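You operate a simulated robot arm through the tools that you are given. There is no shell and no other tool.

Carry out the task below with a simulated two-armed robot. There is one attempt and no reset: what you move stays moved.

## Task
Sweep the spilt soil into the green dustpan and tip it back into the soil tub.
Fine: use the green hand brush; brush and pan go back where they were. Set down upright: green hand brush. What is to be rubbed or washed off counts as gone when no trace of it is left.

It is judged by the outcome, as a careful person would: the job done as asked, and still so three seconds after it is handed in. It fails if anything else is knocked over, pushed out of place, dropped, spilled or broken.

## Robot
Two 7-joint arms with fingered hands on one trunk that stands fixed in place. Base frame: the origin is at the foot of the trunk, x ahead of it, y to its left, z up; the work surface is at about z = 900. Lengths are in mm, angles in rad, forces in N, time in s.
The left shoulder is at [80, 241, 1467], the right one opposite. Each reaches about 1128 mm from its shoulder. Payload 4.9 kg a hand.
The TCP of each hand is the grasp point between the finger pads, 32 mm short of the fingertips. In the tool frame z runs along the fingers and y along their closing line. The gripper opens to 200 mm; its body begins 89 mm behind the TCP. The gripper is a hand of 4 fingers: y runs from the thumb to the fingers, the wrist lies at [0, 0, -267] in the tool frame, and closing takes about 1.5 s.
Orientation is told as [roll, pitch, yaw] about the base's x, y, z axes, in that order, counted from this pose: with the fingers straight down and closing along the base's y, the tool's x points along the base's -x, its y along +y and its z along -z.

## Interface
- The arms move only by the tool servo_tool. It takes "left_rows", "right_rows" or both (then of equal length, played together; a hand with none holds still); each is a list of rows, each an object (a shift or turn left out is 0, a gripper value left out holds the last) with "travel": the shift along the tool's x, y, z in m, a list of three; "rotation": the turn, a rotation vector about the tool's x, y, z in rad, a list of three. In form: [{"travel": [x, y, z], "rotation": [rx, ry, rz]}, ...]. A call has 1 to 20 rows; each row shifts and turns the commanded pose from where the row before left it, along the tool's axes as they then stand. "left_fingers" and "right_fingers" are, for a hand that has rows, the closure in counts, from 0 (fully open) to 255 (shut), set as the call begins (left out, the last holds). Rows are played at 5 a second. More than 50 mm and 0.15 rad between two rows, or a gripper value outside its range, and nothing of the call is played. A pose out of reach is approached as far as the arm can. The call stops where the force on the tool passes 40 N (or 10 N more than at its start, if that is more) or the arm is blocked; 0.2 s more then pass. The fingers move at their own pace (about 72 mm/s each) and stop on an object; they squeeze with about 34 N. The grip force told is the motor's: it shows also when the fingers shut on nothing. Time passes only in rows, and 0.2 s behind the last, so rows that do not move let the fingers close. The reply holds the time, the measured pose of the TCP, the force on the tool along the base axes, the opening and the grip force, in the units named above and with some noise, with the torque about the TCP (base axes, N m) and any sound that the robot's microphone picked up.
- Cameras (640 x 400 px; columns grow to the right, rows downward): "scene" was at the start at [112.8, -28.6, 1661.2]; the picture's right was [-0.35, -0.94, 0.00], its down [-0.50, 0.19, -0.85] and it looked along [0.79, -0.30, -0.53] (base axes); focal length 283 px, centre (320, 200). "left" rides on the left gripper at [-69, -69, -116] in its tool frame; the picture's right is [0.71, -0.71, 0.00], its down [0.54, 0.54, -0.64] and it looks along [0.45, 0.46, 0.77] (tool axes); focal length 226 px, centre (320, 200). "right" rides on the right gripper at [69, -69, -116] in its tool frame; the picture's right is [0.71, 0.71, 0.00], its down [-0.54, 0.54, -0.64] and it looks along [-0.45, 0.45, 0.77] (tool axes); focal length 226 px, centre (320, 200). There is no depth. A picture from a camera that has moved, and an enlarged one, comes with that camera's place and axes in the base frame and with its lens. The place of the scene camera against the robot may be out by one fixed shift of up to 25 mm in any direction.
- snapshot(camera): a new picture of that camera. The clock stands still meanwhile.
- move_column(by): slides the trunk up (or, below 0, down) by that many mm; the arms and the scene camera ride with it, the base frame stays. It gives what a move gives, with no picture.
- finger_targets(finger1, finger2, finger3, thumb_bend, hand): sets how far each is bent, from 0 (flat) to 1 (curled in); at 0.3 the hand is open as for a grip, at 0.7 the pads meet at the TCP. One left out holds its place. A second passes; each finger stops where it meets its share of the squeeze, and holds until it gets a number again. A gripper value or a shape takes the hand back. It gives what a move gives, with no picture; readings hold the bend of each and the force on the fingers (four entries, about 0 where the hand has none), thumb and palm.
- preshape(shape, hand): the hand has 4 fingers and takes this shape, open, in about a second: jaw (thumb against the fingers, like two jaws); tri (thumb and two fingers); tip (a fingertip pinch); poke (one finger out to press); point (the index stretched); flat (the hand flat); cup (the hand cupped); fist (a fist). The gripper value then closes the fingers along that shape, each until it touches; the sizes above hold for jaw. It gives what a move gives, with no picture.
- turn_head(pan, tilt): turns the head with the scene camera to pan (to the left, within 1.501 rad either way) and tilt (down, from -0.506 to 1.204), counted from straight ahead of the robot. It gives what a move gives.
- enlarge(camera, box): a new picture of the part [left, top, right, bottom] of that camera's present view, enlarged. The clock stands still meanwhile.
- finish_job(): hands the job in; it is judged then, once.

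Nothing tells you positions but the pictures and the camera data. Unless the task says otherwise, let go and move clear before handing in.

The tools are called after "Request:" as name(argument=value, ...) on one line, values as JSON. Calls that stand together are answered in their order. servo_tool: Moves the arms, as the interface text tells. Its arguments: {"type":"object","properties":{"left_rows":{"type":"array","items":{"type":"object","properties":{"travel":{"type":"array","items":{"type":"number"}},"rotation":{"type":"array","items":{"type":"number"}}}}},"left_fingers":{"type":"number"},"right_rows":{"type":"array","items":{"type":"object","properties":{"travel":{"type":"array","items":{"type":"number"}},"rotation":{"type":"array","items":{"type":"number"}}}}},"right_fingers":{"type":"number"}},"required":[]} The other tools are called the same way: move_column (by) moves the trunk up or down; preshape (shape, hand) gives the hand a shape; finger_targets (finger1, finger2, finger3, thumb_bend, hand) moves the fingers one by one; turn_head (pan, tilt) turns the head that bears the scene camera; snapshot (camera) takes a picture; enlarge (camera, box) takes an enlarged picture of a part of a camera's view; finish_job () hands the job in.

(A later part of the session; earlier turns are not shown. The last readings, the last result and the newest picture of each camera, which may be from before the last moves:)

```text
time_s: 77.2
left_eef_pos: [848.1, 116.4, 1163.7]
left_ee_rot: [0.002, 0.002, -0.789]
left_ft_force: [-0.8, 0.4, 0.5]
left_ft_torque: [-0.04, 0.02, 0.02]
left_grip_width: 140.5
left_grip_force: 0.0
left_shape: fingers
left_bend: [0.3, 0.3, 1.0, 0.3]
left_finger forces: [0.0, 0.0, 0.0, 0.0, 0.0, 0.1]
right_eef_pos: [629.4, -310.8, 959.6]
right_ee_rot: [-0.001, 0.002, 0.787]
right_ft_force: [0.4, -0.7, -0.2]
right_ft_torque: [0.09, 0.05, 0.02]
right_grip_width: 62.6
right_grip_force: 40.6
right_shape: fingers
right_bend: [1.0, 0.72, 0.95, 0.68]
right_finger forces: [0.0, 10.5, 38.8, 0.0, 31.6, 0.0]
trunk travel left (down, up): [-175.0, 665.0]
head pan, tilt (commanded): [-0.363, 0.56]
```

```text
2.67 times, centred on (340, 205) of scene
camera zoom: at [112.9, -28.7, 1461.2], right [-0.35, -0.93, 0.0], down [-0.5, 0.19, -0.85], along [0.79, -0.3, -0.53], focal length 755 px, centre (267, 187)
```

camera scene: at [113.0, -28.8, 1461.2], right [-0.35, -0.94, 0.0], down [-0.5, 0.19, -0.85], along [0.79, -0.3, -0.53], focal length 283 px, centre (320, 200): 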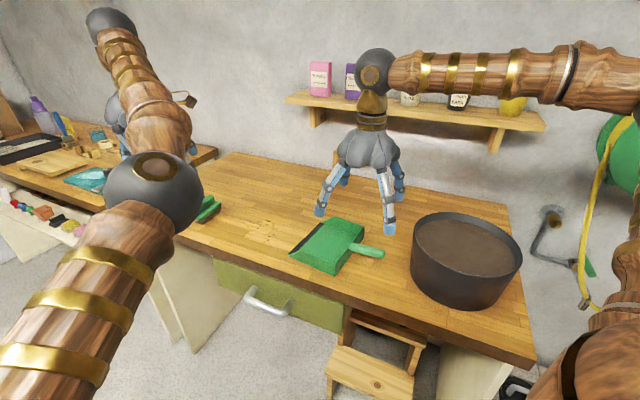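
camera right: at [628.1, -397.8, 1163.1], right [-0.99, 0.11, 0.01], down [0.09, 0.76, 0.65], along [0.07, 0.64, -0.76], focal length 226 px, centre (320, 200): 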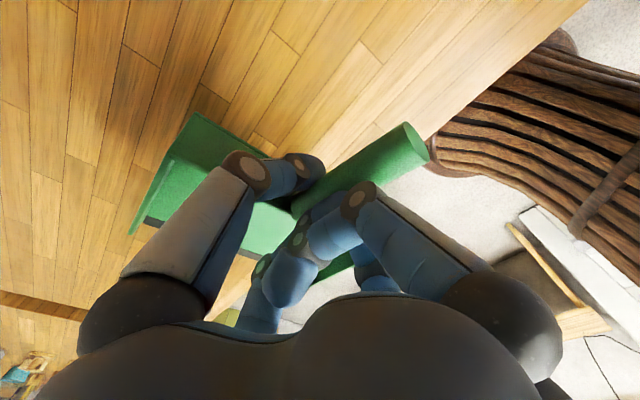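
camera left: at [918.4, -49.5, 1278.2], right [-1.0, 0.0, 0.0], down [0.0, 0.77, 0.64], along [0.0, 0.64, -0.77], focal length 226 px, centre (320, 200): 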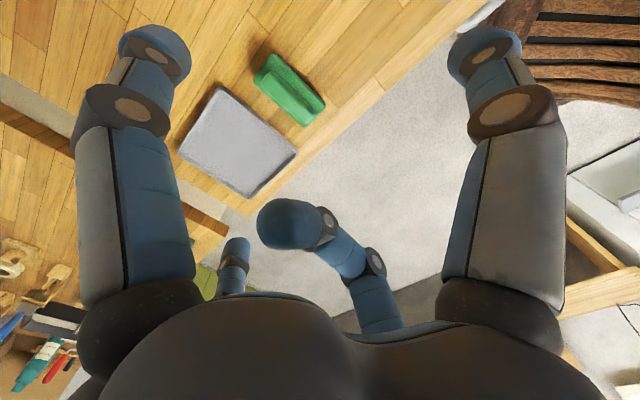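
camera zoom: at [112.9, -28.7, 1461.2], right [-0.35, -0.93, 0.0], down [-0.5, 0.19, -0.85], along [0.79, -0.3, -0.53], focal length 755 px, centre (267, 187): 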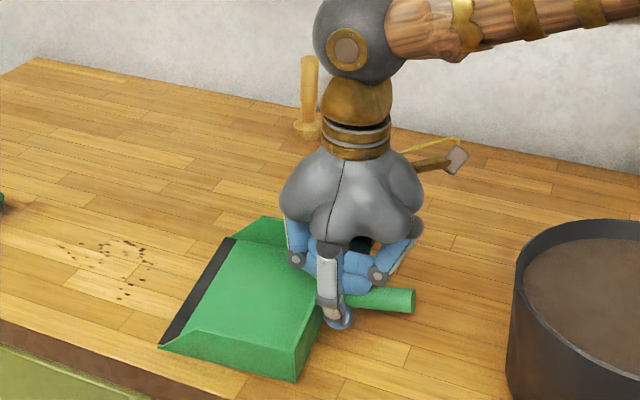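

Request:
snapshot(camera="right")

Request:
servo_tool(right_rows=[{"travel": [0, 0, 0], "rotation": [0, -0.04, 0]}, {"travel": [0, 0, 0], "rotation": [0, -0.04, 0]}, {"travel": [0, 0, 0.005]}, {"travel": [0, 0, 0.005]}])

Request:
enlarge(camera="scene", box=[250, 130, 430, 280])

```text
taken
camera right: at [630.7, -408.0, 1076.0], right [-1.0, 0.0, 0.0], down [0.0, 0.77, 0.64], along [0.0, 0.64, -0.77], focal length 226 px, centre (320, 200)
```

right: 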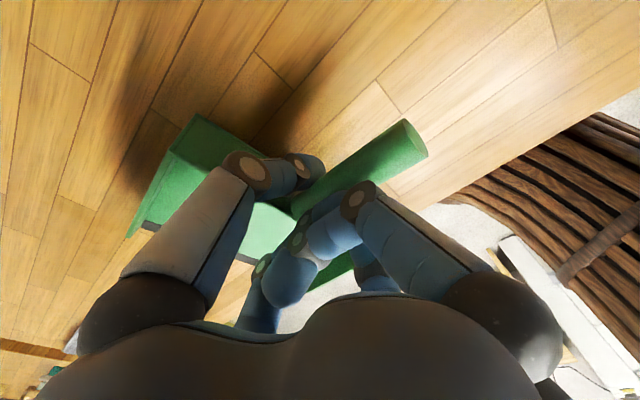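

```text
time_s: 78.2
left_eef_pos: [847.3, 115.2, 1163.7]
left_ee_rot: [-0.001, 0.001, -0.789]
left_ft_force: [0.0, -0.7, -0.1]
left_ft_torque: [-0.03, 0.01, 0.01]
left_grip_width: 140.3
left_grip_force: 0.1
left_shape: fingers
left_bend: [0.3, 0.3, 1.0, 0.3]
left_finger forces: [0.0, 0.1, 0.1, 0.0, 0.0, 0.0]
right_eef_pos: [630.3, -308.7, 950.9]
right_ee_rot: [-0.002, -0.081, 0.787]
right_ft_force: [0.6, -0.5, 1.2]
right_ft_torque: [0.04, 0.18, 0.0]
right_grip_width: 62.6
right_grip_force: 42.5
right_shape: fingers
right_bend: [1.0, 0.72, 0.95, 0.68]
right_finger forces: [0.0, 9.9, 41.9, 0.1, 33.0, 0.0]
trunk travel left (down, up): [-175.0, 665.0]
head pan, tilt (commanded): [-0.363, 0.56]
```

```text
2.67 times, centred on (340, 205) of scene
camera zoom: at [112.7, -28.8, 1461.3], right [-0.35, -0.94, 0.0], down [-0.5, 0.19, -0.85], along [0.79, -0.3, -0.53], focal length 755 px, centre (267, 187)
```

zoom: 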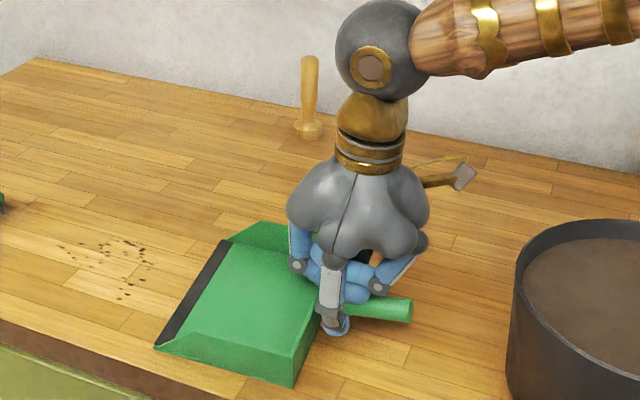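

The grip is rigid; the pan is nose-down ~5° in the hand, so I'm leaning the hand back to get it flush. A bit more.

Request:
servo_tool(right_rows=[{"travel": [0, 0, 0.003], "rotation": [0, -0.03, 0]}, {"travel": [0, 0, 0.003], "rotation": [0, -0.02, 0]}, {"travel": [0, 0, 0.003]}])

Request:
enlarge(camera="scene", box=[270, 190, 400, 290])

```text
time_s: 79.0
left_eef_pos: [847.8, 116.5, 1162.9]
left_ee_rot: [-0.001, 0.002, -0.79]
left_ft_force: [-0.5, -0.3, 0.2]
left_ft_torque: [0.01, -0.01, 0.02]
left_grip_width: 140.3
left_grip_force: 0.2
left_shape: fingers
left_bend: [0.3, 0.3, 1.0, 0.3]
left_finger forces: [0.0, 0.0, 0.0, 0.0, 0.0, 0.1]
right_eef_pos: [629.6, -308.0, 942.0]
right_ee_rot: [-0.003, -0.132, 0.786]
right_ft_force: [0.3, -1.5, 2.9]
right_ft_torque: [0.18, 0.3, 0.03]
right_grip_width: 62.8
right_grip_force: 47.0
right_shape: fingers
right_bend: [1.0, 0.72, 0.96, 0.68]
right_finger forces: [0.0, 9.3, 50.1, 0.0, 34.8, 0.0]
trunk travel left (down, up): [-175.0, 665.0]
head pan, tilt (commanded): [-0.363, 0.56]
```

```text
4.00 times, centred on (335, 240) of scene
camera zoom: at [112.9, -28.5, 1461.2], right [-0.35, -0.94, 0.0], down [-0.5, 0.19, -0.85], along [0.79, -0.3, -0.53], focal length 1132 px, centre (260, 40)
```

zoom: 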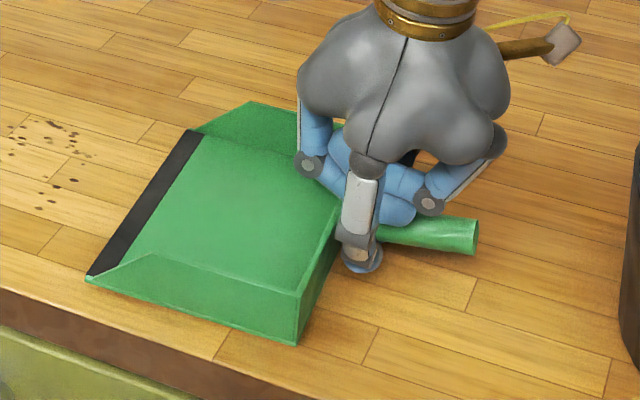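

The pan is flush in pitch but its far side is slightly raised (roll torque 0.3 N·m). I'll roll the hand by −0.045 to level it.

Request:
servo_tool(right_rows=[{"travel": [0, 0, -0.001], "rotation": [-0.025, 0, 0]}, {"travel": [0, 0, 0], "rotation": [-0.025, 0, 0]}, {"travel": [0, 0, 0]}])

Request:
enlarge(camera="scene", box=[270, 190, 400, 290])

```text
time_s: 79.8
left_eef_pos: [848.2, 115.5, 1161.9]
left_ee_rot: [0.0, 0.002, -0.79]
left_ft_force: [0.5, -0.6, -0.2]
left_ft_torque: [0.01, 0.01, -0.02]
left_grip_width: 140.4
left_grip_force: 0.2
left_shape: fingers
left_bend: [0.3, 0.3, 1.0, 0.3]
left_finger forces: [0.1, 0.1, 0.1, 0.1, 0.1, 0.0]
right_eef_pos: [630.1, -309.1, 943.0]
right_ee_rot: [0.05, -0.13, 0.785]
right_ft_force: [0.6, 0.4, -0.2]
right_ft_torque: [-0.03, 0.14, -0.03]
right_grip_width: 63.0
right_grip_force: 43.0
right_shape: fingers
right_bend: [1.0, 0.72, 0.96, 0.68]
right_finger forces: [0.0, 11.3, 42.6, 0.0, 32.5, 0.0]
trunk travel left (down, up): [-175.0, 665.0]
head pan, tilt (commanded): [-0.363, 0.56]
```

```text
4.00 times, centred on (335, 240) of scene
camera zoom: at [112.7, -28.4, 1461.2], right [-0.35, -0.94, 0.0], down [-0.5, 0.19, -0.85], along [0.79, -0.3, -0.53], focal length 1132 px, centre (260, 40)
```

zoom: 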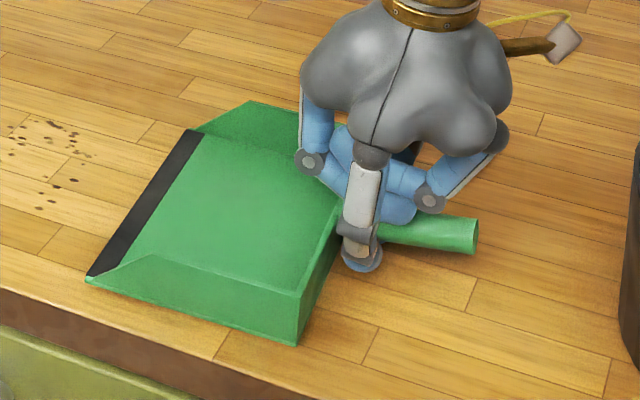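

The pan now rests flush. Relative to the original it is yawed about 4° and a few mm off; I'll lift it slightly, correct this, and set it down again.

Request:
servo_tool(right_rows=[{"travel": [0, 0, -0.008]}, {"travel": [0.005, 0.005, 0], "rotation": [0, 0, 0.035]}, {"travel": [0.005, 0.005, 0], "rotation": [0, 0, 0.035]}, {"travel": [0, 0, 0.004]}, {"travel": [0, 0, 0.004]}, {"travel": [0, 0, 0]}])

Request:
enlarge(camera="scene", box=[270, 190, 400, 290])

```text
time_s: 81.2
left_eef_pos: [846.9, 115.2, 1161.9]
left_ee_rot: [-0.001, 0.0, -0.788]
left_ft_force: [-0.2, 0.5, -0.5]
left_ft_torque: [-0.01, 0.02, 0.04]
left_grip_width: 140.2
left_grip_force: 0.1
left_shape: fingers
left_bend: [0.3, 0.3, 1.0, 0.3]
left_finger forces: [0.0, 0.0, 0.0, 0.0, 0.1, 0.1]
right_eef_pos: [615.5, -310.1, 942.0]
right_ee_rot: [0.058, -0.124, 0.718]
right_ft_force: [0.0, 0.4, 0.5]
right_ft_torque: [0.02, 0.21, -0.02]
right_grip_width: 62.8
right_grip_force: 43.3
right_shape: fingers
right_bend: [1.0, 0.72, 0.96, 0.68]
right_finger forces: [0.0, 11.4, 42.7, 0.1, 32.0, 0.0]
trunk travel left (down, up): [-175.0, 665.0]
head pan, tilt (commanded): [-0.363, 0.56]
```

```text
4.00 times, centred on (335, 240) of scene
camera zoom: at [112.7, -28.6, 1461.2], right [-0.35, -0.94, 0.0], down [-0.5, 0.19, -0.85], along [0.79, -0.3, -0.53], focal length 1132 px, centre (260, 40)
```

zoom: 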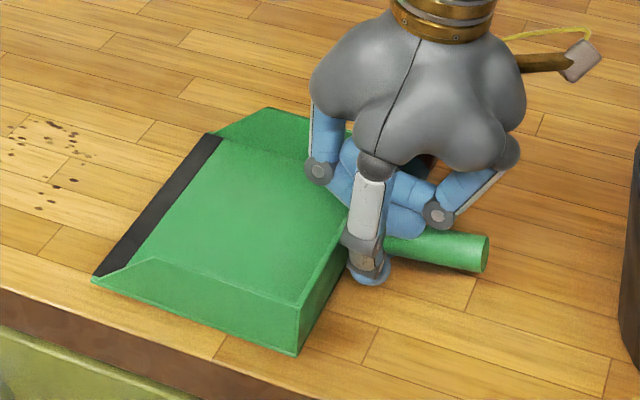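

The pan is back in its original place, held flush by the right hand. Now the left hand: move over the brush with a 20° tilt toward the wall and look.

Request:
servo_tool(left_rows=[{"travel": [-0.033, 0.0064, 0.01]}, {"travel": [-0.033, 0.0064, 0.01]}, {"travel": [-0.033, 0.0064, 0.01]}, {"travel": [-0.033, 0.0064, 0.01]}, {"rotation": [0, -0.117, 0]}, {"rotation": [0, -0.117, 0]}, {"rotation": [0, -0.117, 0]}])

Request:
snapshot(camera="left")

Request:
snapshot(camera="scene")

```text
time_s: 82.8
left_eef_pos: [888.1, 53.1, 1135.4]
left_ee_rot: [-0.002, -0.349, -0.791]
left_ft_force: [-0.2, -0.5, -0.3]
left_ft_torque: [0.04, 0.04, 0.0]
left_grip_width: 140.1
left_grip_force: 0.0
left_shape: fingers
left_bend: [0.3, 0.3, 1.0, 0.3]
left_finger forces: [0.2, 0.1, 0.1, 0.0, 0.0, 0.0]
left hand out of reach, approached as far as the arm can: row 2, 3, 4
right_eef_pos: [615.3, -310.8, 941.4]
right_ee_rot: [0.061, -0.126, 0.717]
right_ft_force: [-0.1, 0.3, -0.2]
right_ft_torque: [0.14, 0.17, -0.02]
right_grip_width: 62.8
right_grip_force: 43.9
right_shape: fingers
right_bend: [1.0, 0.72, 0.96, 0.68]
right_finger forces: [0.0, 11.3, 43.9, 0.0, 32.4, 0.0]
trunk travel left (down, up): [-175.0, 665.0]
head pan, tilt (commanded): [-0.363, 0.56]
```

```text
taken
camera left: at [855.7, -13.6, 1266.9], right [-0.97, -0.03, -0.24], down [-0.13, 0.9, 0.42], along [0.21, 0.44, -0.88], focal length 226 px, centre (320, 200)
```

left: 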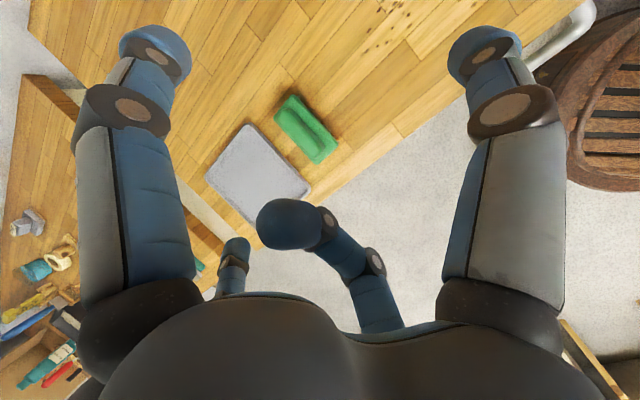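

```text
taken
camera scene: at [113.3, -29.8, 1461.1], right [-0.35, -0.93, 0.0], down [-0.5, 0.19, -0.85], along [0.79, -0.3, -0.53], focal length 283 px, centre (320, 200)
```

scene: 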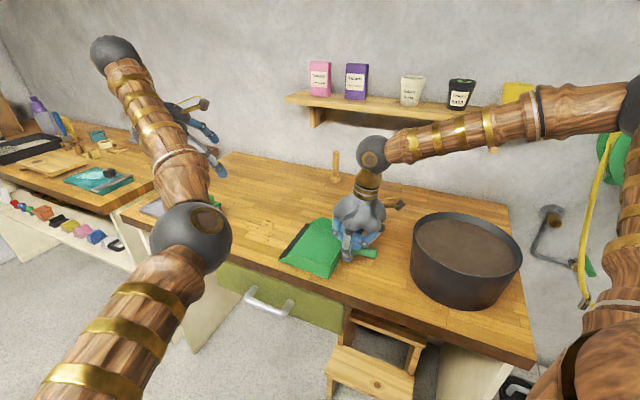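

The tilt is fine; now descend toward the brush and outward.

Request:
servo_tool(left_rows=[{"travel": [-0.0034, 0.0104, 0.0345]}, {"travel": [-0.0034, 0.0104, 0.0345]}, {"travel": [-0.0034, 0.0104, 0.0345]}, {"travel": [-0.0034, 0.0104, 0.0345]}])

Request:
snapshot(camera="left")

Request:
enlarge(camera="scene", box=[120, 120, 280, 240])

```text
time_s: 83.8
left_eef_pos: [959.2, 41.7, 1009.8]
left_ee_rot: [-0.003, -0.35, -0.786]
left_ft_force: [0.5, 0.2, 0.1]
left_ft_torque: [0.0, 0.03, 0.03]
left_grip_width: 140.4
left_grip_force: 0.0
left_shape: fingers
left_bend: [0.3, 0.3, 1.0, 0.3]
left_finger forces: [0.0, 0.1, 0.0, 0.0, 0.0, 0.0]
right_eef_pos: [618.8, -308.7, 941.1]
right_ee_rot: [0.057, -0.124, 0.715]
right_ft_force: [-0.4, -0.5, 0.6]
right_ft_torque: [0.02, 0.19, 0.04]
right_grip_width: 62.8
right_grip_force: 42.2
right_shape: fingers
right_bend: [1.0, 0.72, 0.96, 0.68]
right_finger forces: [0.0, 11.0, 40.7, 0.1, 32.7, 0.0]
trunk travel left (down, up): [-175.0, 665.0]
head pan, tilt (commanded): [-0.363, 0.56]
```

```text
taken
camera left: at [928.0, -25.7, 1141.2], right [-0.97, -0.03, -0.24], down [-0.13, 0.9, 0.42], along [0.21, 0.44, -0.88], focal length 226 px, centre (320, 200)
```

left: 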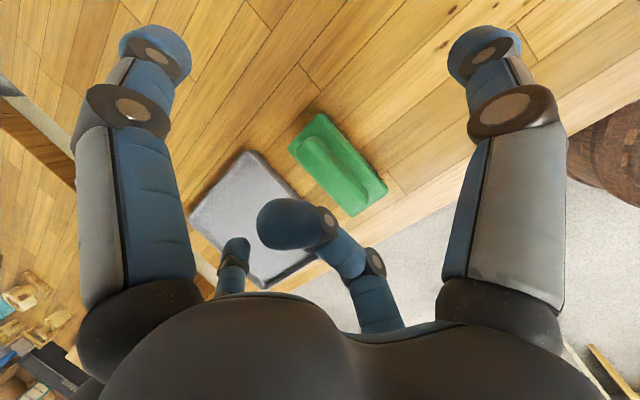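

```text
3.33 times, centred on (200, 180) of scene
camera zoom: at [114.2, -28.0, 1461.1], right [-0.35, -0.94, 0.0], down [-0.5, 0.19, -0.85], along [0.79, -0.3, -0.53], focal length 943 px, centre (720, 267)
```

zoom: 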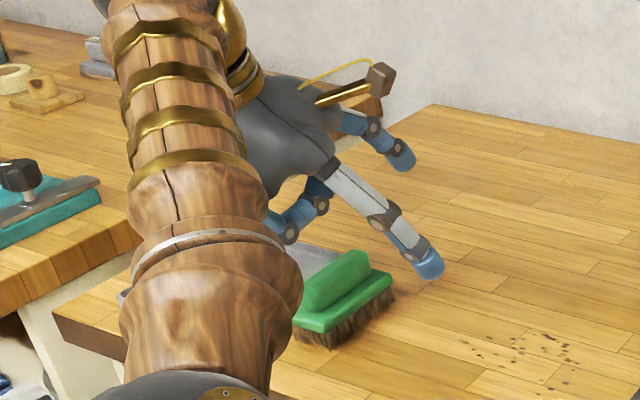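

Request:
enlarge(camera="left", box=[240, 90, 420, 240])

Request:
enlarge(camera="scene", box=[180, 170, 260, 230])

```text
2.67 times, centred on (330, 165) of left
camera zoom: at [928.0, -25.7, 1141.2], right [-0.97, -0.03, -0.24], down [-0.13, 0.9, 0.42], along [0.21, 0.44, -0.88], focal length 603 px, centre (293, 293)
```

zoom: 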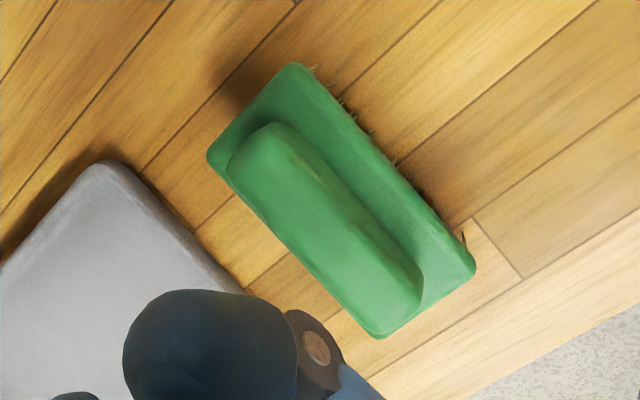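

```text
6.67 times, centred on (220, 200) of scene
camera zoom: at [114.2, -28.0, 1461.1], right [-0.35, -0.94, 0.0], down [-0.5, 0.19, -0.85], along [0.79, -0.3, -0.53], focal length 1887 px, centre (987, 200)
```

zoom: 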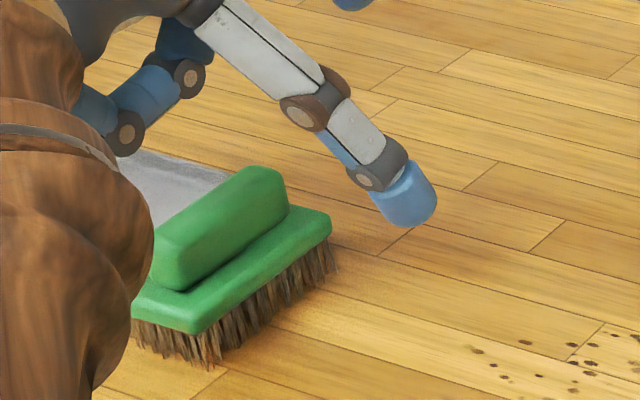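

The brush plate top is at z≈936, bar top ≈962, centre at about u=708, w=−650. I'll descend so that curled finger3 just meets the bar top, then close thumb and finger2 onto the plate's long sides.

Request:
servo_tool(left_rows=[{"travel": [0.0077, 0, 0.0149]}, {"travel": [0.0077, 0, 0.0149]}, {"travel": [0.0077, 0, 0.0149]}])

Request:
snapshot(camera="left")

Request:
enlarge(camera="scene", box=[160, 150, 280, 240])

```text
time_s: 84.6
left_eef_pos: [956.5, 46.5, 959.1]
left_ee_rot: [-0.001, -0.35, -0.788]
left_ft_force: [0.2, 0.0, -0.3]
left_ft_torque: [0.04, 0.03, -0.02]
left_grip_width: 140.4
left_grip_force: 0.0
left_shape: fingers
left_bend: [0.3, 0.3, 1.0, 0.3]
left_finger forces: [0.0, 0.1, 0.0, 0.1, 0.0, 0.1]
right_eef_pos: [616.5, -308.5, 943.5]
right_ee_rot: [0.058, -0.127, 0.715]
right_ft_force: [0.6, -0.1, -0.5]
right_ft_torque: [0.01, 0.15, 0.05]
right_grip_width: 62.8
right_grip_force: 42.5
right_shape: fingers
right_bend: [1.0, 0.72, 0.96, 0.68]
right_finger forces: [0.0, 11.2, 41.1, 0.1, 32.6, 0.0]
trunk travel left (down, up): [-175.0, 665.0]
head pan, tilt (commanded): [-0.363, 0.56]
```

```text
taken
camera left: at [924.0, -20.7, 1091.5], right [-0.97, -0.03, -0.24], down [-0.13, 0.9, 0.42], along [0.21, 0.44, -0.88], focal length 226 px, centre (320, 200)
```

left: 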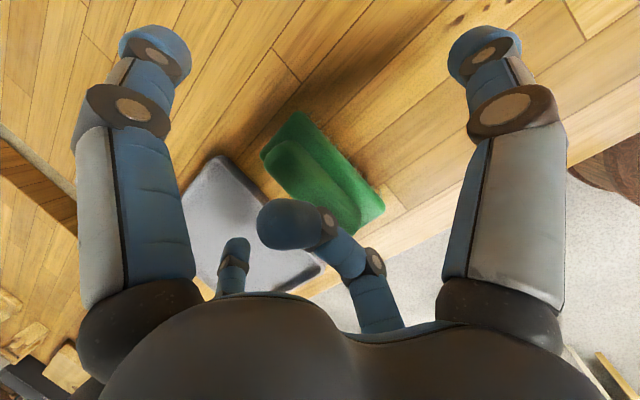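

```text
4.44 times, centred on (220, 195) of scene
camera zoom: at [113.2, -28.4, 1461.2], right [-0.35, -0.94, 0.0], down [-0.5, 0.19, -0.85], along [0.79, -0.3, -0.53], focal length 1258 px, centre (764, 222)
```

zoom: 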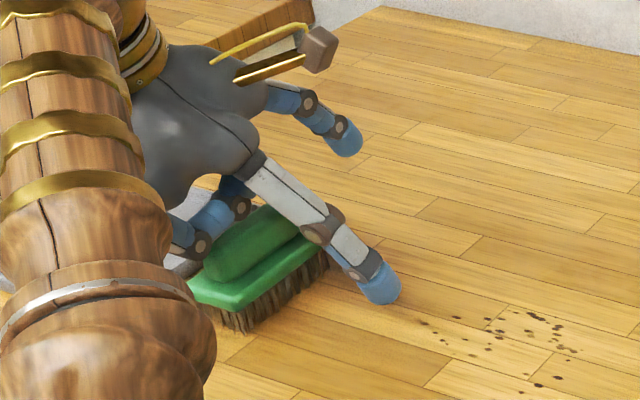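

Request:
enlarge(camera="left", box=[230, 90, 410, 260])

```text
2.35 times, centred on (320, 175) of left
camera zoom: at [924.0, -20.7, 1091.5], right [-0.97, -0.03, -0.24], down [-0.13, 0.9, 0.42], along [0.21, 0.44, -0.88], focal length 532 px, centre (320, 259)
```

zoom: 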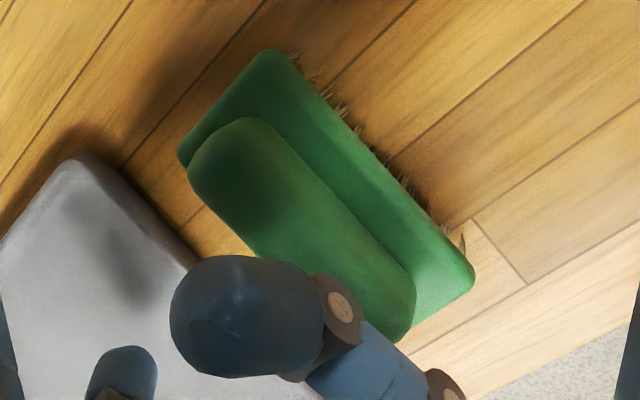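

The hand is centred on the brush. Lowering a few more millimetres until the hold-down finger just touches the bar.

Request:
servo_tool(left_rows=[{"travel": [0.001, 0, 0.0028]}, {"travel": [0.0007, 0, 0.0019]}])

Request:
servo_tool(left_rows=[{"travel": [0.0007, 0, 0.0019]}])

```text
time_s: 85.2
left_eef_pos: [954.9, 47.6, 955.0]
left_ee_rot: [-0.001, -0.35, -0.789]
left_ft_force: [0.3, -0.6, -0.1]
left_ft_torque: [0.04, 0.03, 0.0]
left_grip_width: 140.1
left_grip_force: 0.2
left_shape: fingers
left_bend: [0.3, 0.3, 1.0, 0.3]
left_finger forces: [0.0, 0.0, 0.0, 0.0, 0.0, 0.1]
right_eef_pos: [616.5, -308.4, 941.9]
right_ee_rot: [0.058, -0.127, 0.715]
right_ft_force: [0.2, 0.7, -0.8]
right_ft_torque: [0.01, 0.18, -0.01]
right_grip_width: 63.0
right_grip_force: 43.3
right_shape: fingers
right_bend: [1.0, 0.72, 0.96, 0.68]
right_finger forces: [0.1, 11.3, 41.1, 0.1, 32.7, 0.0]
trunk travel left (down, up): [-175.0, 665.0]
head pan, tilt (commanded): [-0.363, 0.56]
```

```text
time_s: 85.6
left_eef_pos: [954.4, 46.3, 953.3]
left_ee_rot: [0.0, -0.352, -0.788]
left_ft_force: [-0.3, -0.7, 1.0]
left_ft_torque: [0.02, 0.02, -0.02]
left_grip_width: 140.2
left_grip_force: 0.1
left_shape: fingers
left_bend: [0.3, 0.3, 1.0, 0.3]
left_finger forces: [0.0, 0.1, 0.5, 0.1, 0.1, 0.1]
right_eef_pos: [615.1, -309.6, 941.5]
right_ee_rot: [0.057, -0.126, 0.717]
right_ft_force: [1.4, 0.5, -0.8]
right_ft_torque: [0.03, 0.19, -0.01]
right_grip_width: 62.6
right_grip_force: 42.6
right_shape: fingers
right_bend: [1.0, 0.72, 0.96, 0.68]
right_finger forces: [0.0, 11.2, 41.1, 0.0, 32.6, 0.0]
trunk travel left (down, up): [-175.0, 665.0]
head pan, tilt (commanded): [-0.363, 0.56]
```

Finger3 just touches the bar. To keep finger2 clear of the grey tray's rim, I'll raise 15 mm, pre-close to 0.45, and come down again.

Request:
servo_tool(left_rows=[{"travel": [-0.0051, 0, -0.0141]}])

Request:
finger_targets(hand="left", finger2=0.44, thumb_bend=0.44)

Request:
snapshot(camera="left")

Request:
enlarge(camera="scene", box=[160, 150, 280, 240])

```text
time_s: 86.0
left_eef_pos: [954.4, 47.5, 967.0]
left_ee_rot: [-0.002, -0.347, -0.788]
left_ft_force: [0.4, -0.4, 1.1]
left_ft_torque: [0.03, -0.02, 0.02]
left_grip_width: 140.4
left_grip_force: 0.0
left_shape: fingers
left_bend: [0.3, 0.3, 1.0, 0.3]
left_finger forces: [0.1, 0.0, 0.0, 0.0, 0.1, 0.1]
right_eef_pos: [615.6, -309.6, 942.5]
right_ee_rot: [0.057, -0.126, 0.715]
right_ft_force: [0.3, -0.2, -0.1]
right_ft_torque: [0.02, 0.17, -0.03]
right_grip_width: 62.9
right_grip_force: 42.1
right_shape: fingers
right_bend: [1.0, 0.72, 0.96, 0.68]
right_finger forces: [0.0, 11.4, 41.0, 0.1, 32.6, 0.0]
trunk travel left (down, up): [-175.0, 665.0]
head pan, tilt (commanded): [-0.363, 0.56]
```

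```text
time_s: 87.0
left_eef_pos: [954.6, 46.7, 966.3]
left_ee_rot: [0.0, -0.349, -0.788]
left_ft_force: [0.3, 0.7, 0.5]
left_ft_torque: [0.02, 0.0, 0.01]
left_grip_width: 118.7
left_grip_force: 0.1
left_shape: fingers
left_bend: [0.3, 0.44, 1.0, 0.44]
left_finger forces: [0.0, 0.0, 0.1, 0.0, 0.0, 0.0]
right_eef_pos: [616.3, -310.0, 943.1]
right_ee_rot: [0.058, -0.125, 0.715]
right_ft_force: [-0.1, 0.2, 0.0]
right_ft_torque: [0.03, 0.14, 0.02]
right_grip_width: 62.9
right_grip_force: 42.3
right_shape: fingers
right_bend: [1.0, 0.72, 0.96, 0.68]
right_finger forces: [0.1, 11.2, 40.9, 0.0, 32.6, 0.0]
trunk travel left (down, up): [-175.0, 665.0]
head pan, tilt (commanded): [-0.363, 0.56]
```

```text
taken
camera left: at [923.0, -19.9, 1098.9], right [-0.97, -0.03, -0.24], down [-0.13, 0.9, 0.42], along [0.21, 0.44, -0.88], focal length 226 px, centre (320, 200)
```

left: 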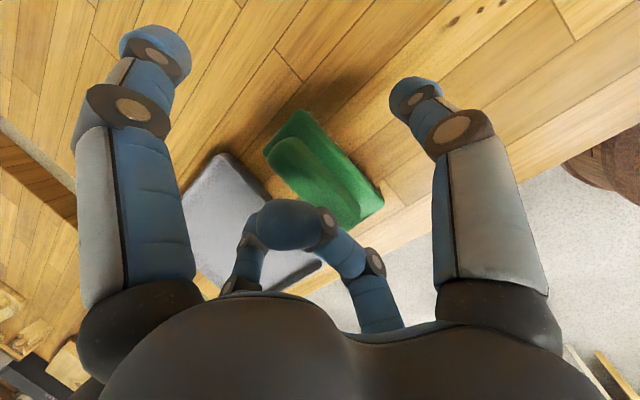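

```text
4.44 times, centred on (220, 195) of scene
camera zoom: at [112.8, -28.5, 1461.2], right [-0.35, -0.94, 0.0], down [-0.5, 0.19, -0.85], along [0.79, -0.3, -0.53], focal length 1258 px, centre (764, 222)
```

zoom: 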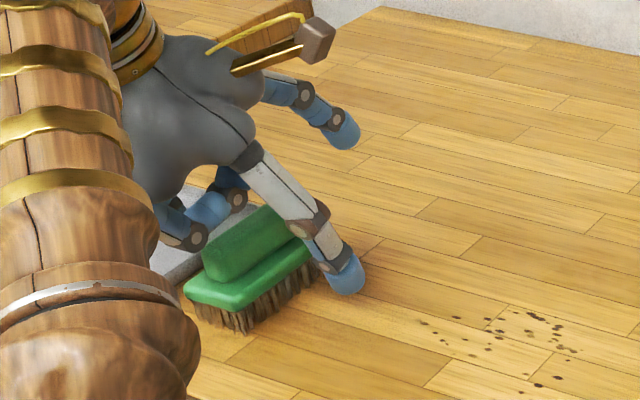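

Request:
finger_targets(hand="left", finger2=0.54, thumb_bend=0.54)

Request:
snapshot(camera="left")

Request:
enlarge(camera="scene", box=[160, 150, 280, 240])

```text
time_s: 88.0
left_eef_pos: [954.8, 46.2, 966.7]
left_ee_rot: [0.001, -0.35, -0.789]
left_ft_force: [0.0, -0.1, 0.2]
left_ft_torque: [0.03, -0.02, -0.02]
left_grip_width: 106.0
left_grip_force: 0.0
left_shape: fingers
left_bend: [0.3, 0.54, 1.0, 0.54]
left_finger forces: [0.1, 0.0, 0.0, 0.1, 0.0, 0.0]
right_eef_pos: [615.9, -308.6, 943.3]
right_ee_rot: [0.056, -0.126, 0.715]
right_ft_force: [-0.5, 0.4, -0.4]
right_ft_torque: [0.03, 0.19, 0.0]
right_grip_width: 62.7
right_grip_force: 42.2
right_shape: fingers
right_bend: [1.0, 0.72, 0.96, 0.68]
right_finger forces: [0.1, 11.2, 41.0, 0.0, 32.6, 0.0]
trunk travel left (down, up): [-175.0, 665.0]
head pan, tilt (commanded): [-0.363, 0.56]
```

```text
taken
camera left: at [923.1, -19.9, 1098.8], right [-0.97, -0.03, -0.24], down [-0.13, 0.9, 0.42], along [0.21, 0.44, -0.88], focal length 226 px, centre (320, 200)
```

left: 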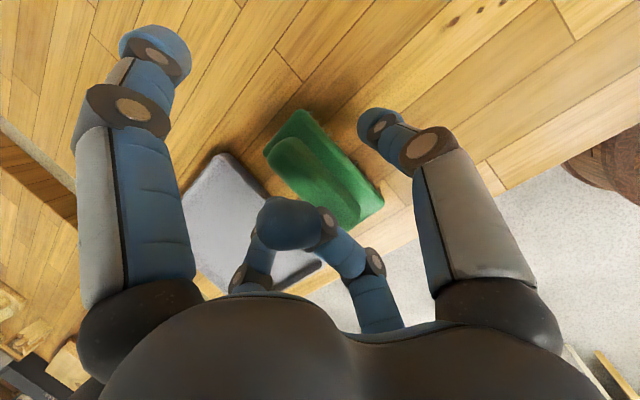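

```text
4.44 times, centred on (220, 195) of scene
camera zoom: at [112.8, -28.6, 1461.2], right [-0.35, -0.94, 0.0], down [-0.5, 0.19, -0.85], along [0.79, -0.3, -0.53], focal length 1258 px, centre (764, 222)
```

zoom: 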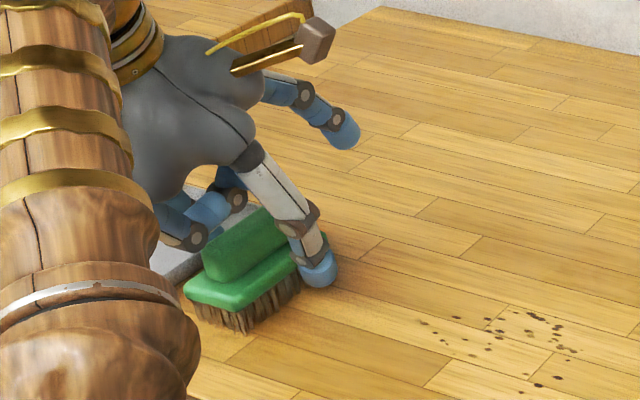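

Request:
servo_tool(left_rows=[{"travel": [0.0025, 0, 0.007]}, {"travel": [0.0022, 0, 0.006]}])

Request:
finger_targets(hand="left", finger2=0.62, thumb_bend=0.62)

Request:
enlarge(camera="scene", box=[160, 150, 280, 240])

Request:
snapshot(camera="left")

```text
time_s: 88.6
left_eef_pos: [956.0, 46.3, 952.0]
left_ee_rot: [-0.002, -0.35, -0.79]
left_ft_force: [-0.2, 0.0, -0.2]
left_ft_torque: [0.02, 0.01, 0.0]
left_grip_width: 106.0
left_grip_force: 0.1
left_shape: fingers
left_bend: [0.3, 0.54, 1.0, 0.54]
left_finger forces: [0.1, 0.1, 0.0, 0.1, 0.0, 0.0]
right_eef_pos: [615.9, -310.4, 941.4]
right_ee_rot: [0.057, -0.125, 0.717]
right_ft_force: [-0.2, -0.5, -0.6]
right_ft_torque: [-0.03, 0.18, 0.07]
right_grip_width: 62.6
right_grip_force: 42.5
right_shape: fingers
right_bend: [1.0, 0.72, 0.96, 0.68]
right_finger forces: [0.0, 11.3, 41.0, 0.1, 32.6, 0.0]
trunk travel left (down, up): [-175.0, 665.0]
head pan, tilt (commanded): [-0.363, 0.56]
```

```text
time_s: 89.6
left_eef_pos: [956.6, 45.7, 952.7]
left_ee_rot: [0.001, -0.349, -0.79]
left_ft_force: [0.6, -0.1, 1.0]
left_ft_torque: [-0.03, -0.02, -0.03]
left_grip_width: 99.6
left_grip_force: 2.6
left_shape: fingers
left_bend: [0.3, 0.6, 1.0, 0.61]
left_finger forces: [0.0, 2.4, 0.0, 0.0, 2.6, 0.0]
right_eef_pos: [616.2, -308.8, 943.1]
right_ee_rot: [0.057, -0.126, 0.717]
right_ft_force: [-0.2, -0.4, -0.5]
right_ft_torque: [0.0, 0.17, -0.01]
right_grip_width: 62.5
right_grip_force: 42.4
right_shape: fingers
right_bend: [1.0, 0.72, 0.96, 0.68]
right_finger forces: [0.1, 11.4, 41.0, 0.1, 32.6, 0.0]
trunk travel left (down, up): [-175.0, 665.0]
head pan, tilt (commanded): [-0.363, 0.56]
```

```text
4.44 times, centred on (220, 195) of scene
camera zoom: at [112.8, -28.6, 1461.2], right [-0.35, -0.94, 0.0], down [-0.5, 0.19, -0.85], along [0.79, -0.3, -0.53], focal length 1258 px, centre (764, 222)
```

zoom: 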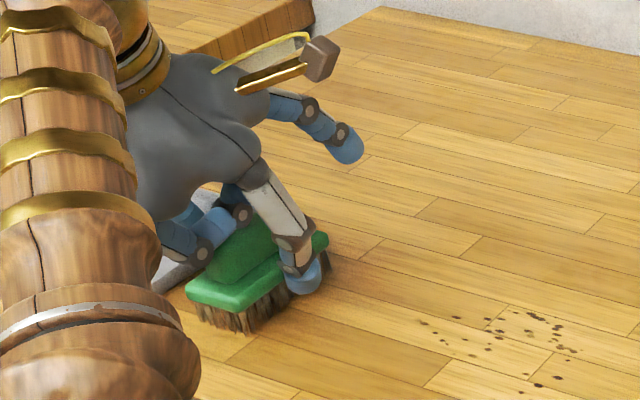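

```text
taken
camera left: at [923.9, -20.6, 1085.5], right [-0.97, -0.03, -0.24], down [-0.13, 0.9, 0.42], along [0.21, 0.44, -0.88], focal length 226 px, centre (320, 200)
```

left: 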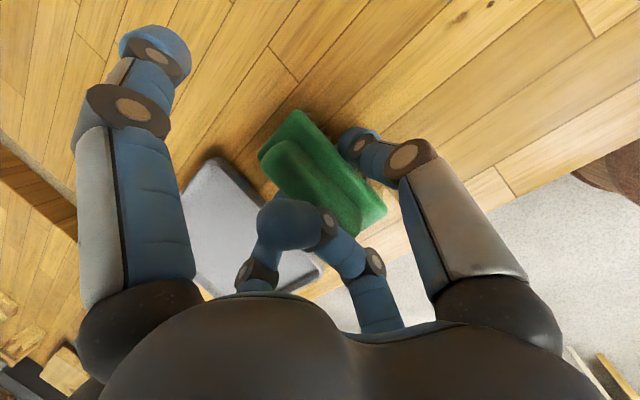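

Both digits touch the brush evenly (2.5 N each). Squeeze more.

Request:
finger_targets(hand="left", finger2=0.7, thumb_bend=0.7)

Request:
enlarge(camera="scene", box=[160, 150, 280, 240])

Request:
enlarge(camera="left", box=[220, 90, 430, 270])

```text
time_s: 90.6
left_eef_pos: [955.5, 45.8, 953.7]
left_ee_rot: [-0.002, -0.352, -0.787]
left_ft_force: [-2.4, -1.0, 3.5]
left_ft_torque: [0.02, -0.08, 0.01]
left_grip_width: 97.9
left_grip_force: 12.8
left_shape: fingers
left_bend: [0.3, 0.6, 1.0, 0.65]
left_finger forces: [0.0, 11.9, 0.0, 0.0, 13.4, 0.0]
right_eef_pos: [614.4, -310.0, 943.2]
right_ee_rot: [0.057, -0.126, 0.716]
right_ft_force: [0.0, -0.7, 0.2]
right_ft_torque: [-0.02, 0.13, 0.0]
right_grip_width: 62.6
right_grip_force: 42.6
right_shape: fingers
right_bend: [1.0, 0.72, 0.96, 0.68]
right_finger forces: [0.0, 11.4, 41.0, 0.0, 32.5, 0.0]
trunk travel left (down, up): [-175.0, 665.0]
head pan, tilt (commanded): [-0.363, 0.56]
```

```text
4.44 times, centred on (220, 195) of scene
camera zoom: at [112.2, -28.7, 1461.3], right [-0.35, -0.94, 0.0], down [-0.5, 0.19, -0.85], along [0.79, -0.3, -0.53], focal length 1258 px, centre (764, 222)
```

zoom: 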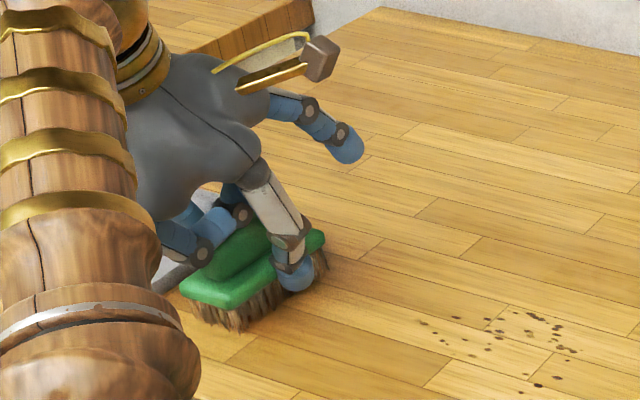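

```text
2.22 times, centred on (325, 180) of left
camera zoom: at [923.5, -20.7, 1086.0], right [-0.97, -0.03, -0.24], down [-0.13, 0.9, 0.42], along [0.21, 0.44, -0.88], focal length 502 px, centre (309, 244)
```

zoom: 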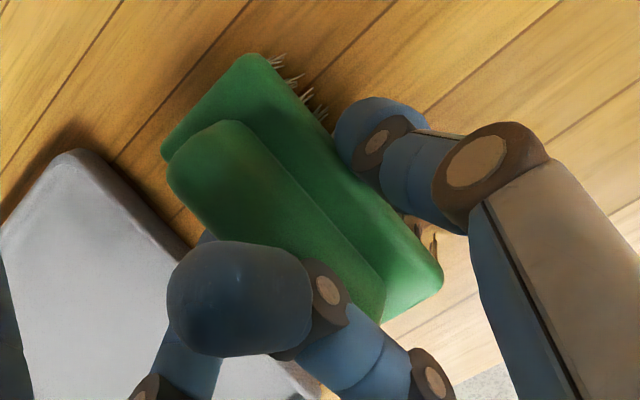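

Both digits grip the brush plate with ~12–13 N. Test lift of the brush.

Request:
servo_tool(left_rows=[{"travel": [-0.0034, 0, -0.0094]}, {"travel": [-0.0034, 0, -0.0094]}, {"travel": [-0.0034, 0, -0.0094]}, {"travel": [0, 0, 0]}])

Request:
enlarge(camera="scene", box=[160, 150, 280, 240])

Request:
enlarge(camera="left", box=[220, 90, 430, 270])

```text
time_s: 91.6
left_eef_pos: [954.9, 46.9, 983.6]
left_ee_rot: [-0.003, -0.349, -0.788]
left_ft_force: [1.0, 1.6, -0.8]
left_ft_torque: [-0.03, 0.01, 0.0]
left_grip_width: 97.9
left_grip_force: 11.8
left_shape: fingers
left_bend: [0.3, 0.6, 1.0, 0.65]
left_finger forces: [0.0, 11.9, 0.1, 0.0, 11.8, 0.1]
right_eef_pos: [617.0, -310.6, 942.3]
right_ee_rot: [0.06, -0.125, 0.717]
right_ft_force: [0.1, 0.1, -0.3]
right_ft_torque: [0.0, 0.15, 0.03]
right_grip_width: 62.8
right_grip_force: 42.6
right_shape: fingers
right_bend: [1.0, 0.72, 0.96, 0.68]
right_finger forces: [0.0, 11.2, 41.0, 0.0, 32.5, 0.1]
trunk travel left (down, up): [-175.0, 665.0]
head pan, tilt (commanded): [-0.363, 0.56]
```

```text
4.44 times, centred on (220, 195) of scene
camera zoom: at [113.0, -28.6, 1461.2], right [-0.35, -0.94, 0.0], down [-0.5, 0.19, -0.85], along [0.79, -0.3, -0.53], focal length 1258 px, centre (764, 222)
```

zoom: 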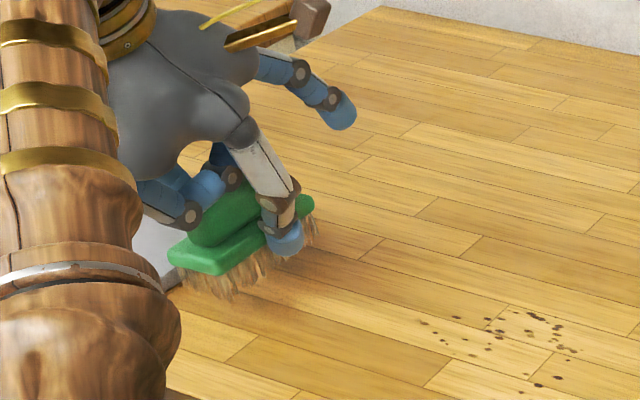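

```text
2.22 times, centred on (325, 180) of left
camera zoom: at [923.5, -20.0, 1115.7], right [-0.97, -0.03, -0.24], down [-0.13, 0.9, 0.42], along [0.21, 0.44, -0.88], focal length 502 px, centre (309, 244)
```

zoom: 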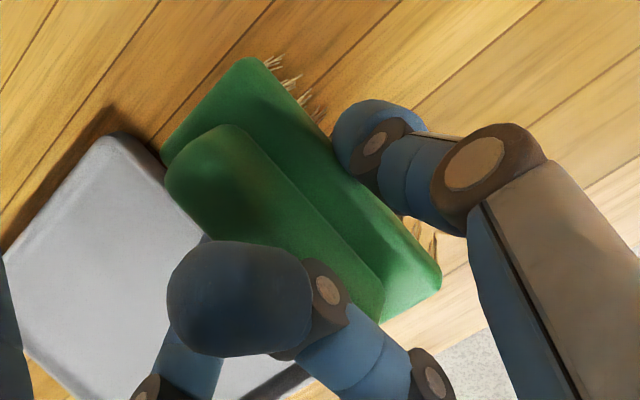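

The brush is held securely. Let me look closely at the soil spread before sweeping.

Request:
enlarge(camera="scene", box=[200, 180, 340, 280])

Request:
snapshot(camera="left")

```text
4.00 times, centred on (270, 230) of scene
camera zoom: at [113.0, -28.6, 1461.2], right [-0.35, -0.94, 0.0], down [-0.5, 0.19, -0.85], along [0.79, -0.3, -0.53], focal length 1132 px, centre (520, 80)
```

zoom: 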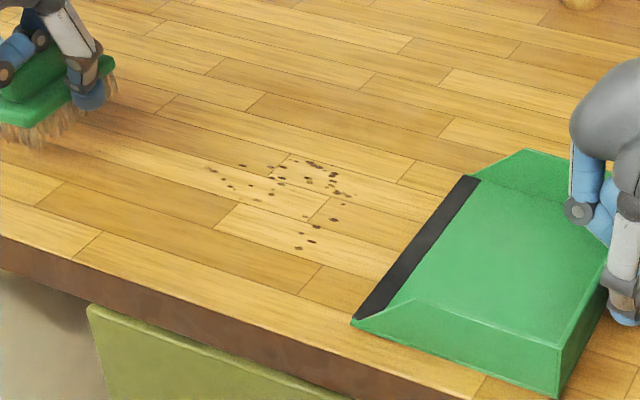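

```text
taken
camera left: at [923.5, -20.0, 1115.7], right [-0.97, -0.03, -0.24], down [-0.13, 0.9, 0.42], along [0.21, 0.44, -0.88], focal length 226 px, centre (320, 200)
```

left: 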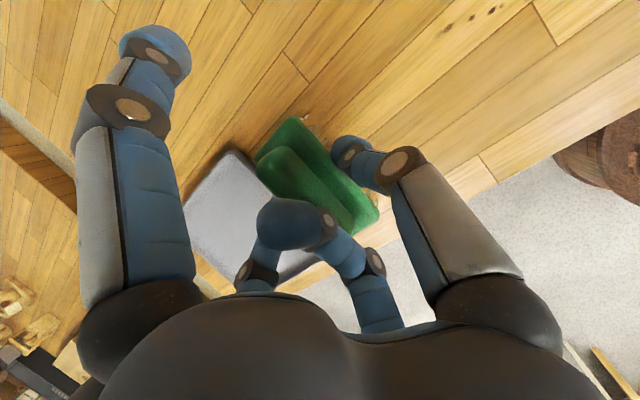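

Soil spans about u 462–600, w −722…−620 (bench coordinates), slightly wider than the brush, so I'll use two lanes. First to the start of the far lane, beyond the soil, and set the bristles down.

Request:
servo_tool(left_rows=[{"travel": [-0.0193, -0.0265, 0.007]}, {"travel": [-0.0193, -0.0265, 0.007]}, {"travel": [0.0041, 0, 0.0112]}, {"travel": [0.0041, 0, 0.0112]}, {"travel": [0.0014, 0, 0.0038]}])

Request:
enlarge(camera="scene", box=[180, 160, 340, 280])

```text
time_s: 92.8
left_eef_pos: [946.2, -21.0, 955.6]
left_ee_rot: [-0.002, -0.35, -0.789]
left_ft_force: [-0.4, 0.2, -1.9]
left_ft_torque: [0.03, 0.0, -0.03]
left_grip_width: 97.7
left_grip_force: 12.5
left_shape: fingers
left_bend: [0.3, 0.6, 1.0, 0.65]
left_finger forces: [0.1, 11.8, 0.1, 0.0, 11.7, 0.0]
right_eef_pos: [616.2, -310.4, 942.7]
right_ee_rot: [0.059, -0.127, 0.718]
right_ft_force: [0.7, -0.2, -0.6]
right_ft_torque: [-0.01, 0.12, 0.02]
right_grip_width: 62.7
right_grip_force: 42.9
right_shape: fingers
right_bend: [1.0, 0.72, 0.96, 0.68]
right_finger forces: [0.0, 11.4, 41.1, 0.1, 32.5, 0.0]
trunk travel left (down, up): [-175.0, 665.0]
head pan, tilt (commanded): [-0.363, 0.56]
```

```text
3.33 times, centred on (260, 220) of scene
camera zoom: at [113.1, -28.3, 1461.2], right [-0.35, -0.93, 0.0], down [-0.5, 0.19, -0.85], along [0.79, -0.3, -0.53], focal length 943 px, centre (520, 133)
```

zoom: 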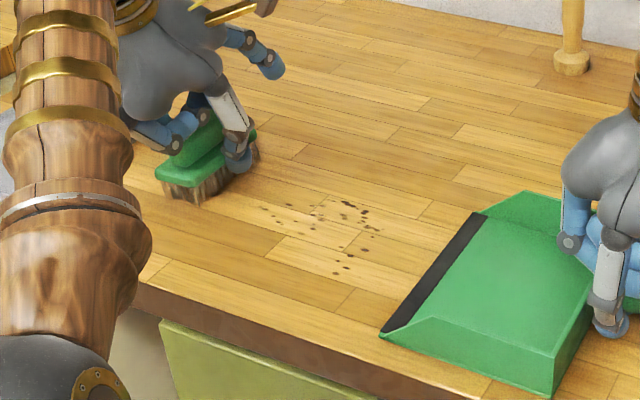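

Request:
servo_tool(left_rows=[{"travel": [0.0007, 0, 0.0019]}, {"travel": [0.0003, 0, 0.0009]}])

Request:
servo_tool(left_rows=[{"travel": [0.0003, 0, 0.0009]}, {"travel": [0.0003, 0, 0.0009]}])

```text
time_s: 93.4
left_eef_pos: [946.2, -20.0, 954.8]
left_ee_rot: [-0.001, -0.351, -0.789]
left_ft_force: [-0.3, -0.4, 2.9]
left_ft_torque: [0.02, -0.05, 0.04]
left_grip_width: 98.1
left_grip_force: 11.8
left_shape: fingers
left_bend: [0.3, 0.6, 1.0, 0.65]
left_finger forces: [0.0, 11.6, 0.2, 0.0, 12.8, 0.1]
right_eef_pos: [616.2, -309.5, 942.9]
right_ee_rot: [0.057, -0.125, 0.716]
right_ft_force: [-0.7, 0.4, -1.1]
right_ft_torque: [-0.01, 0.16, -0.04]
right_grip_width: 62.7
right_grip_force: 42.3
right_shape: fingers
right_bend: [1.0, 0.72, 0.96, 0.68]
right_finger forces: [0.0, 11.4, 40.9, 0.0, 32.4, 0.0]
trunk travel left (down, up): [-175.0, 665.0]
head pan, tilt (commanded): [-0.363, 0.56]
```

```text
time_s: 94.0
left_eef_pos: [946.3, -20.4, 953.0]
left_ee_rot: [0.001, -0.35, -0.791]
left_ft_force: [-2.7, 0.0, 8.4]
left_ft_torque: [0.12, -0.11, 0.08]
left_grip_width: 98.1
left_grip_force: 13.5
left_shape: fingers
left_bend: [0.3, 0.6, 1.0, 0.65]
left_finger forces: [0.1, 12.3, 1.5, 0.0, 14.3, 0.1]
right_eef_pos: [616.6, -309.1, 943.4]
right_ee_rot: [0.058, -0.127, 0.715]
right_ft_force: [-0.2, 0.3, -1.3]
right_ft_torque: [-0.01, 0.1, 0.01]
right_grip_width: 63.0
right_grip_force: 41.9
right_shape: fingers
right_bend: [1.0, 0.72, 0.96, 0.68]
right_finger forces: [0.0, 11.6, 40.6, 0.0, 32.3, 0.0]
trunk travel left (down, up): [-175.0, 665.0]
head pan, tilt (commanded): [-0.363, 0.56]
```

Bristles press the bench with ~8 N. Begin sweeping toward the pan, first 100 mm.

Request:
servo_tool(left_rows=[{"travel": [-0.0002, -0.01, -0.0005]}, {"travel": [0, -0.015, 0]}, {"travel": [0, -0.015, 0]}, {"travel": [0, -0.015, 0]}, {"travel": [0, -0.015, 0]}, {"travel": [0, -0.015, 0]}, {"travel": [0, -0.015, 0]}])

Request:
enlarge(camera="scene", box=[200, 170, 340, 280])

```text
time_s: 95.6
left_eef_pos: [874.9, -92.8, 953.5]
left_ee_rot: [-0.002, -0.35, -0.789]
left_ft_force: [0.9, 0.7, 4.2]
left_ft_torque: [0.13, -0.18, -0.01]
left_grip_width: 97.6
left_grip_force: 12.7
left_shape: fingers
left_bend: [0.3, 0.6, 1.0, 0.65]
left_finger forces: [0.0, 13.0, 0.6, 0.0, 11.5, 0.0]
right_eef_pos: [615.0, -309.9, 942.2]
right_ee_rot: [0.057, -0.126, 0.716]
right_ft_force: [-1.5, 0.3, -0.6]
right_ft_torque: [0.0, 0.15, -0.01]
right_grip_width: 62.4
right_grip_force: 42.0
right_shape: fingers
right_bend: [1.0, 0.72, 0.96, 0.68]
right_finger forces: [0.0, 11.4, 40.9, 0.0, 32.4, 0.0]
trunk travel left (down, up): [-175.0, 665.0]
head pan, tilt (commanded): [-0.363, 0.56]
```

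```text
3.64 times, centred on (270, 225) of scene
camera zoom: at [112.3, -28.8, 1461.2], right [-0.35, -0.94, 0.0], down [-0.5, 0.19, -0.85], along [0.79, -0.3, -0.53], focal length 1029 px, centre (502, 109)
```

zoom: 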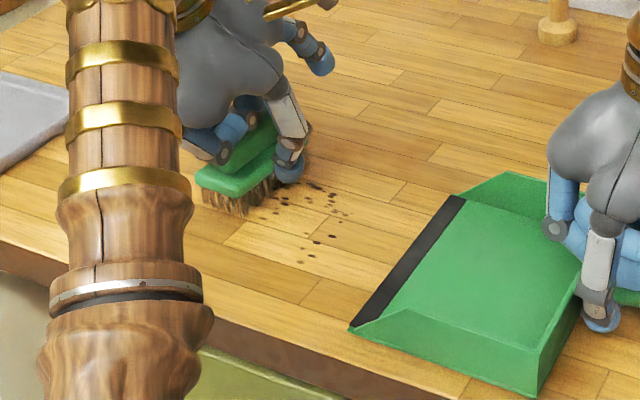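

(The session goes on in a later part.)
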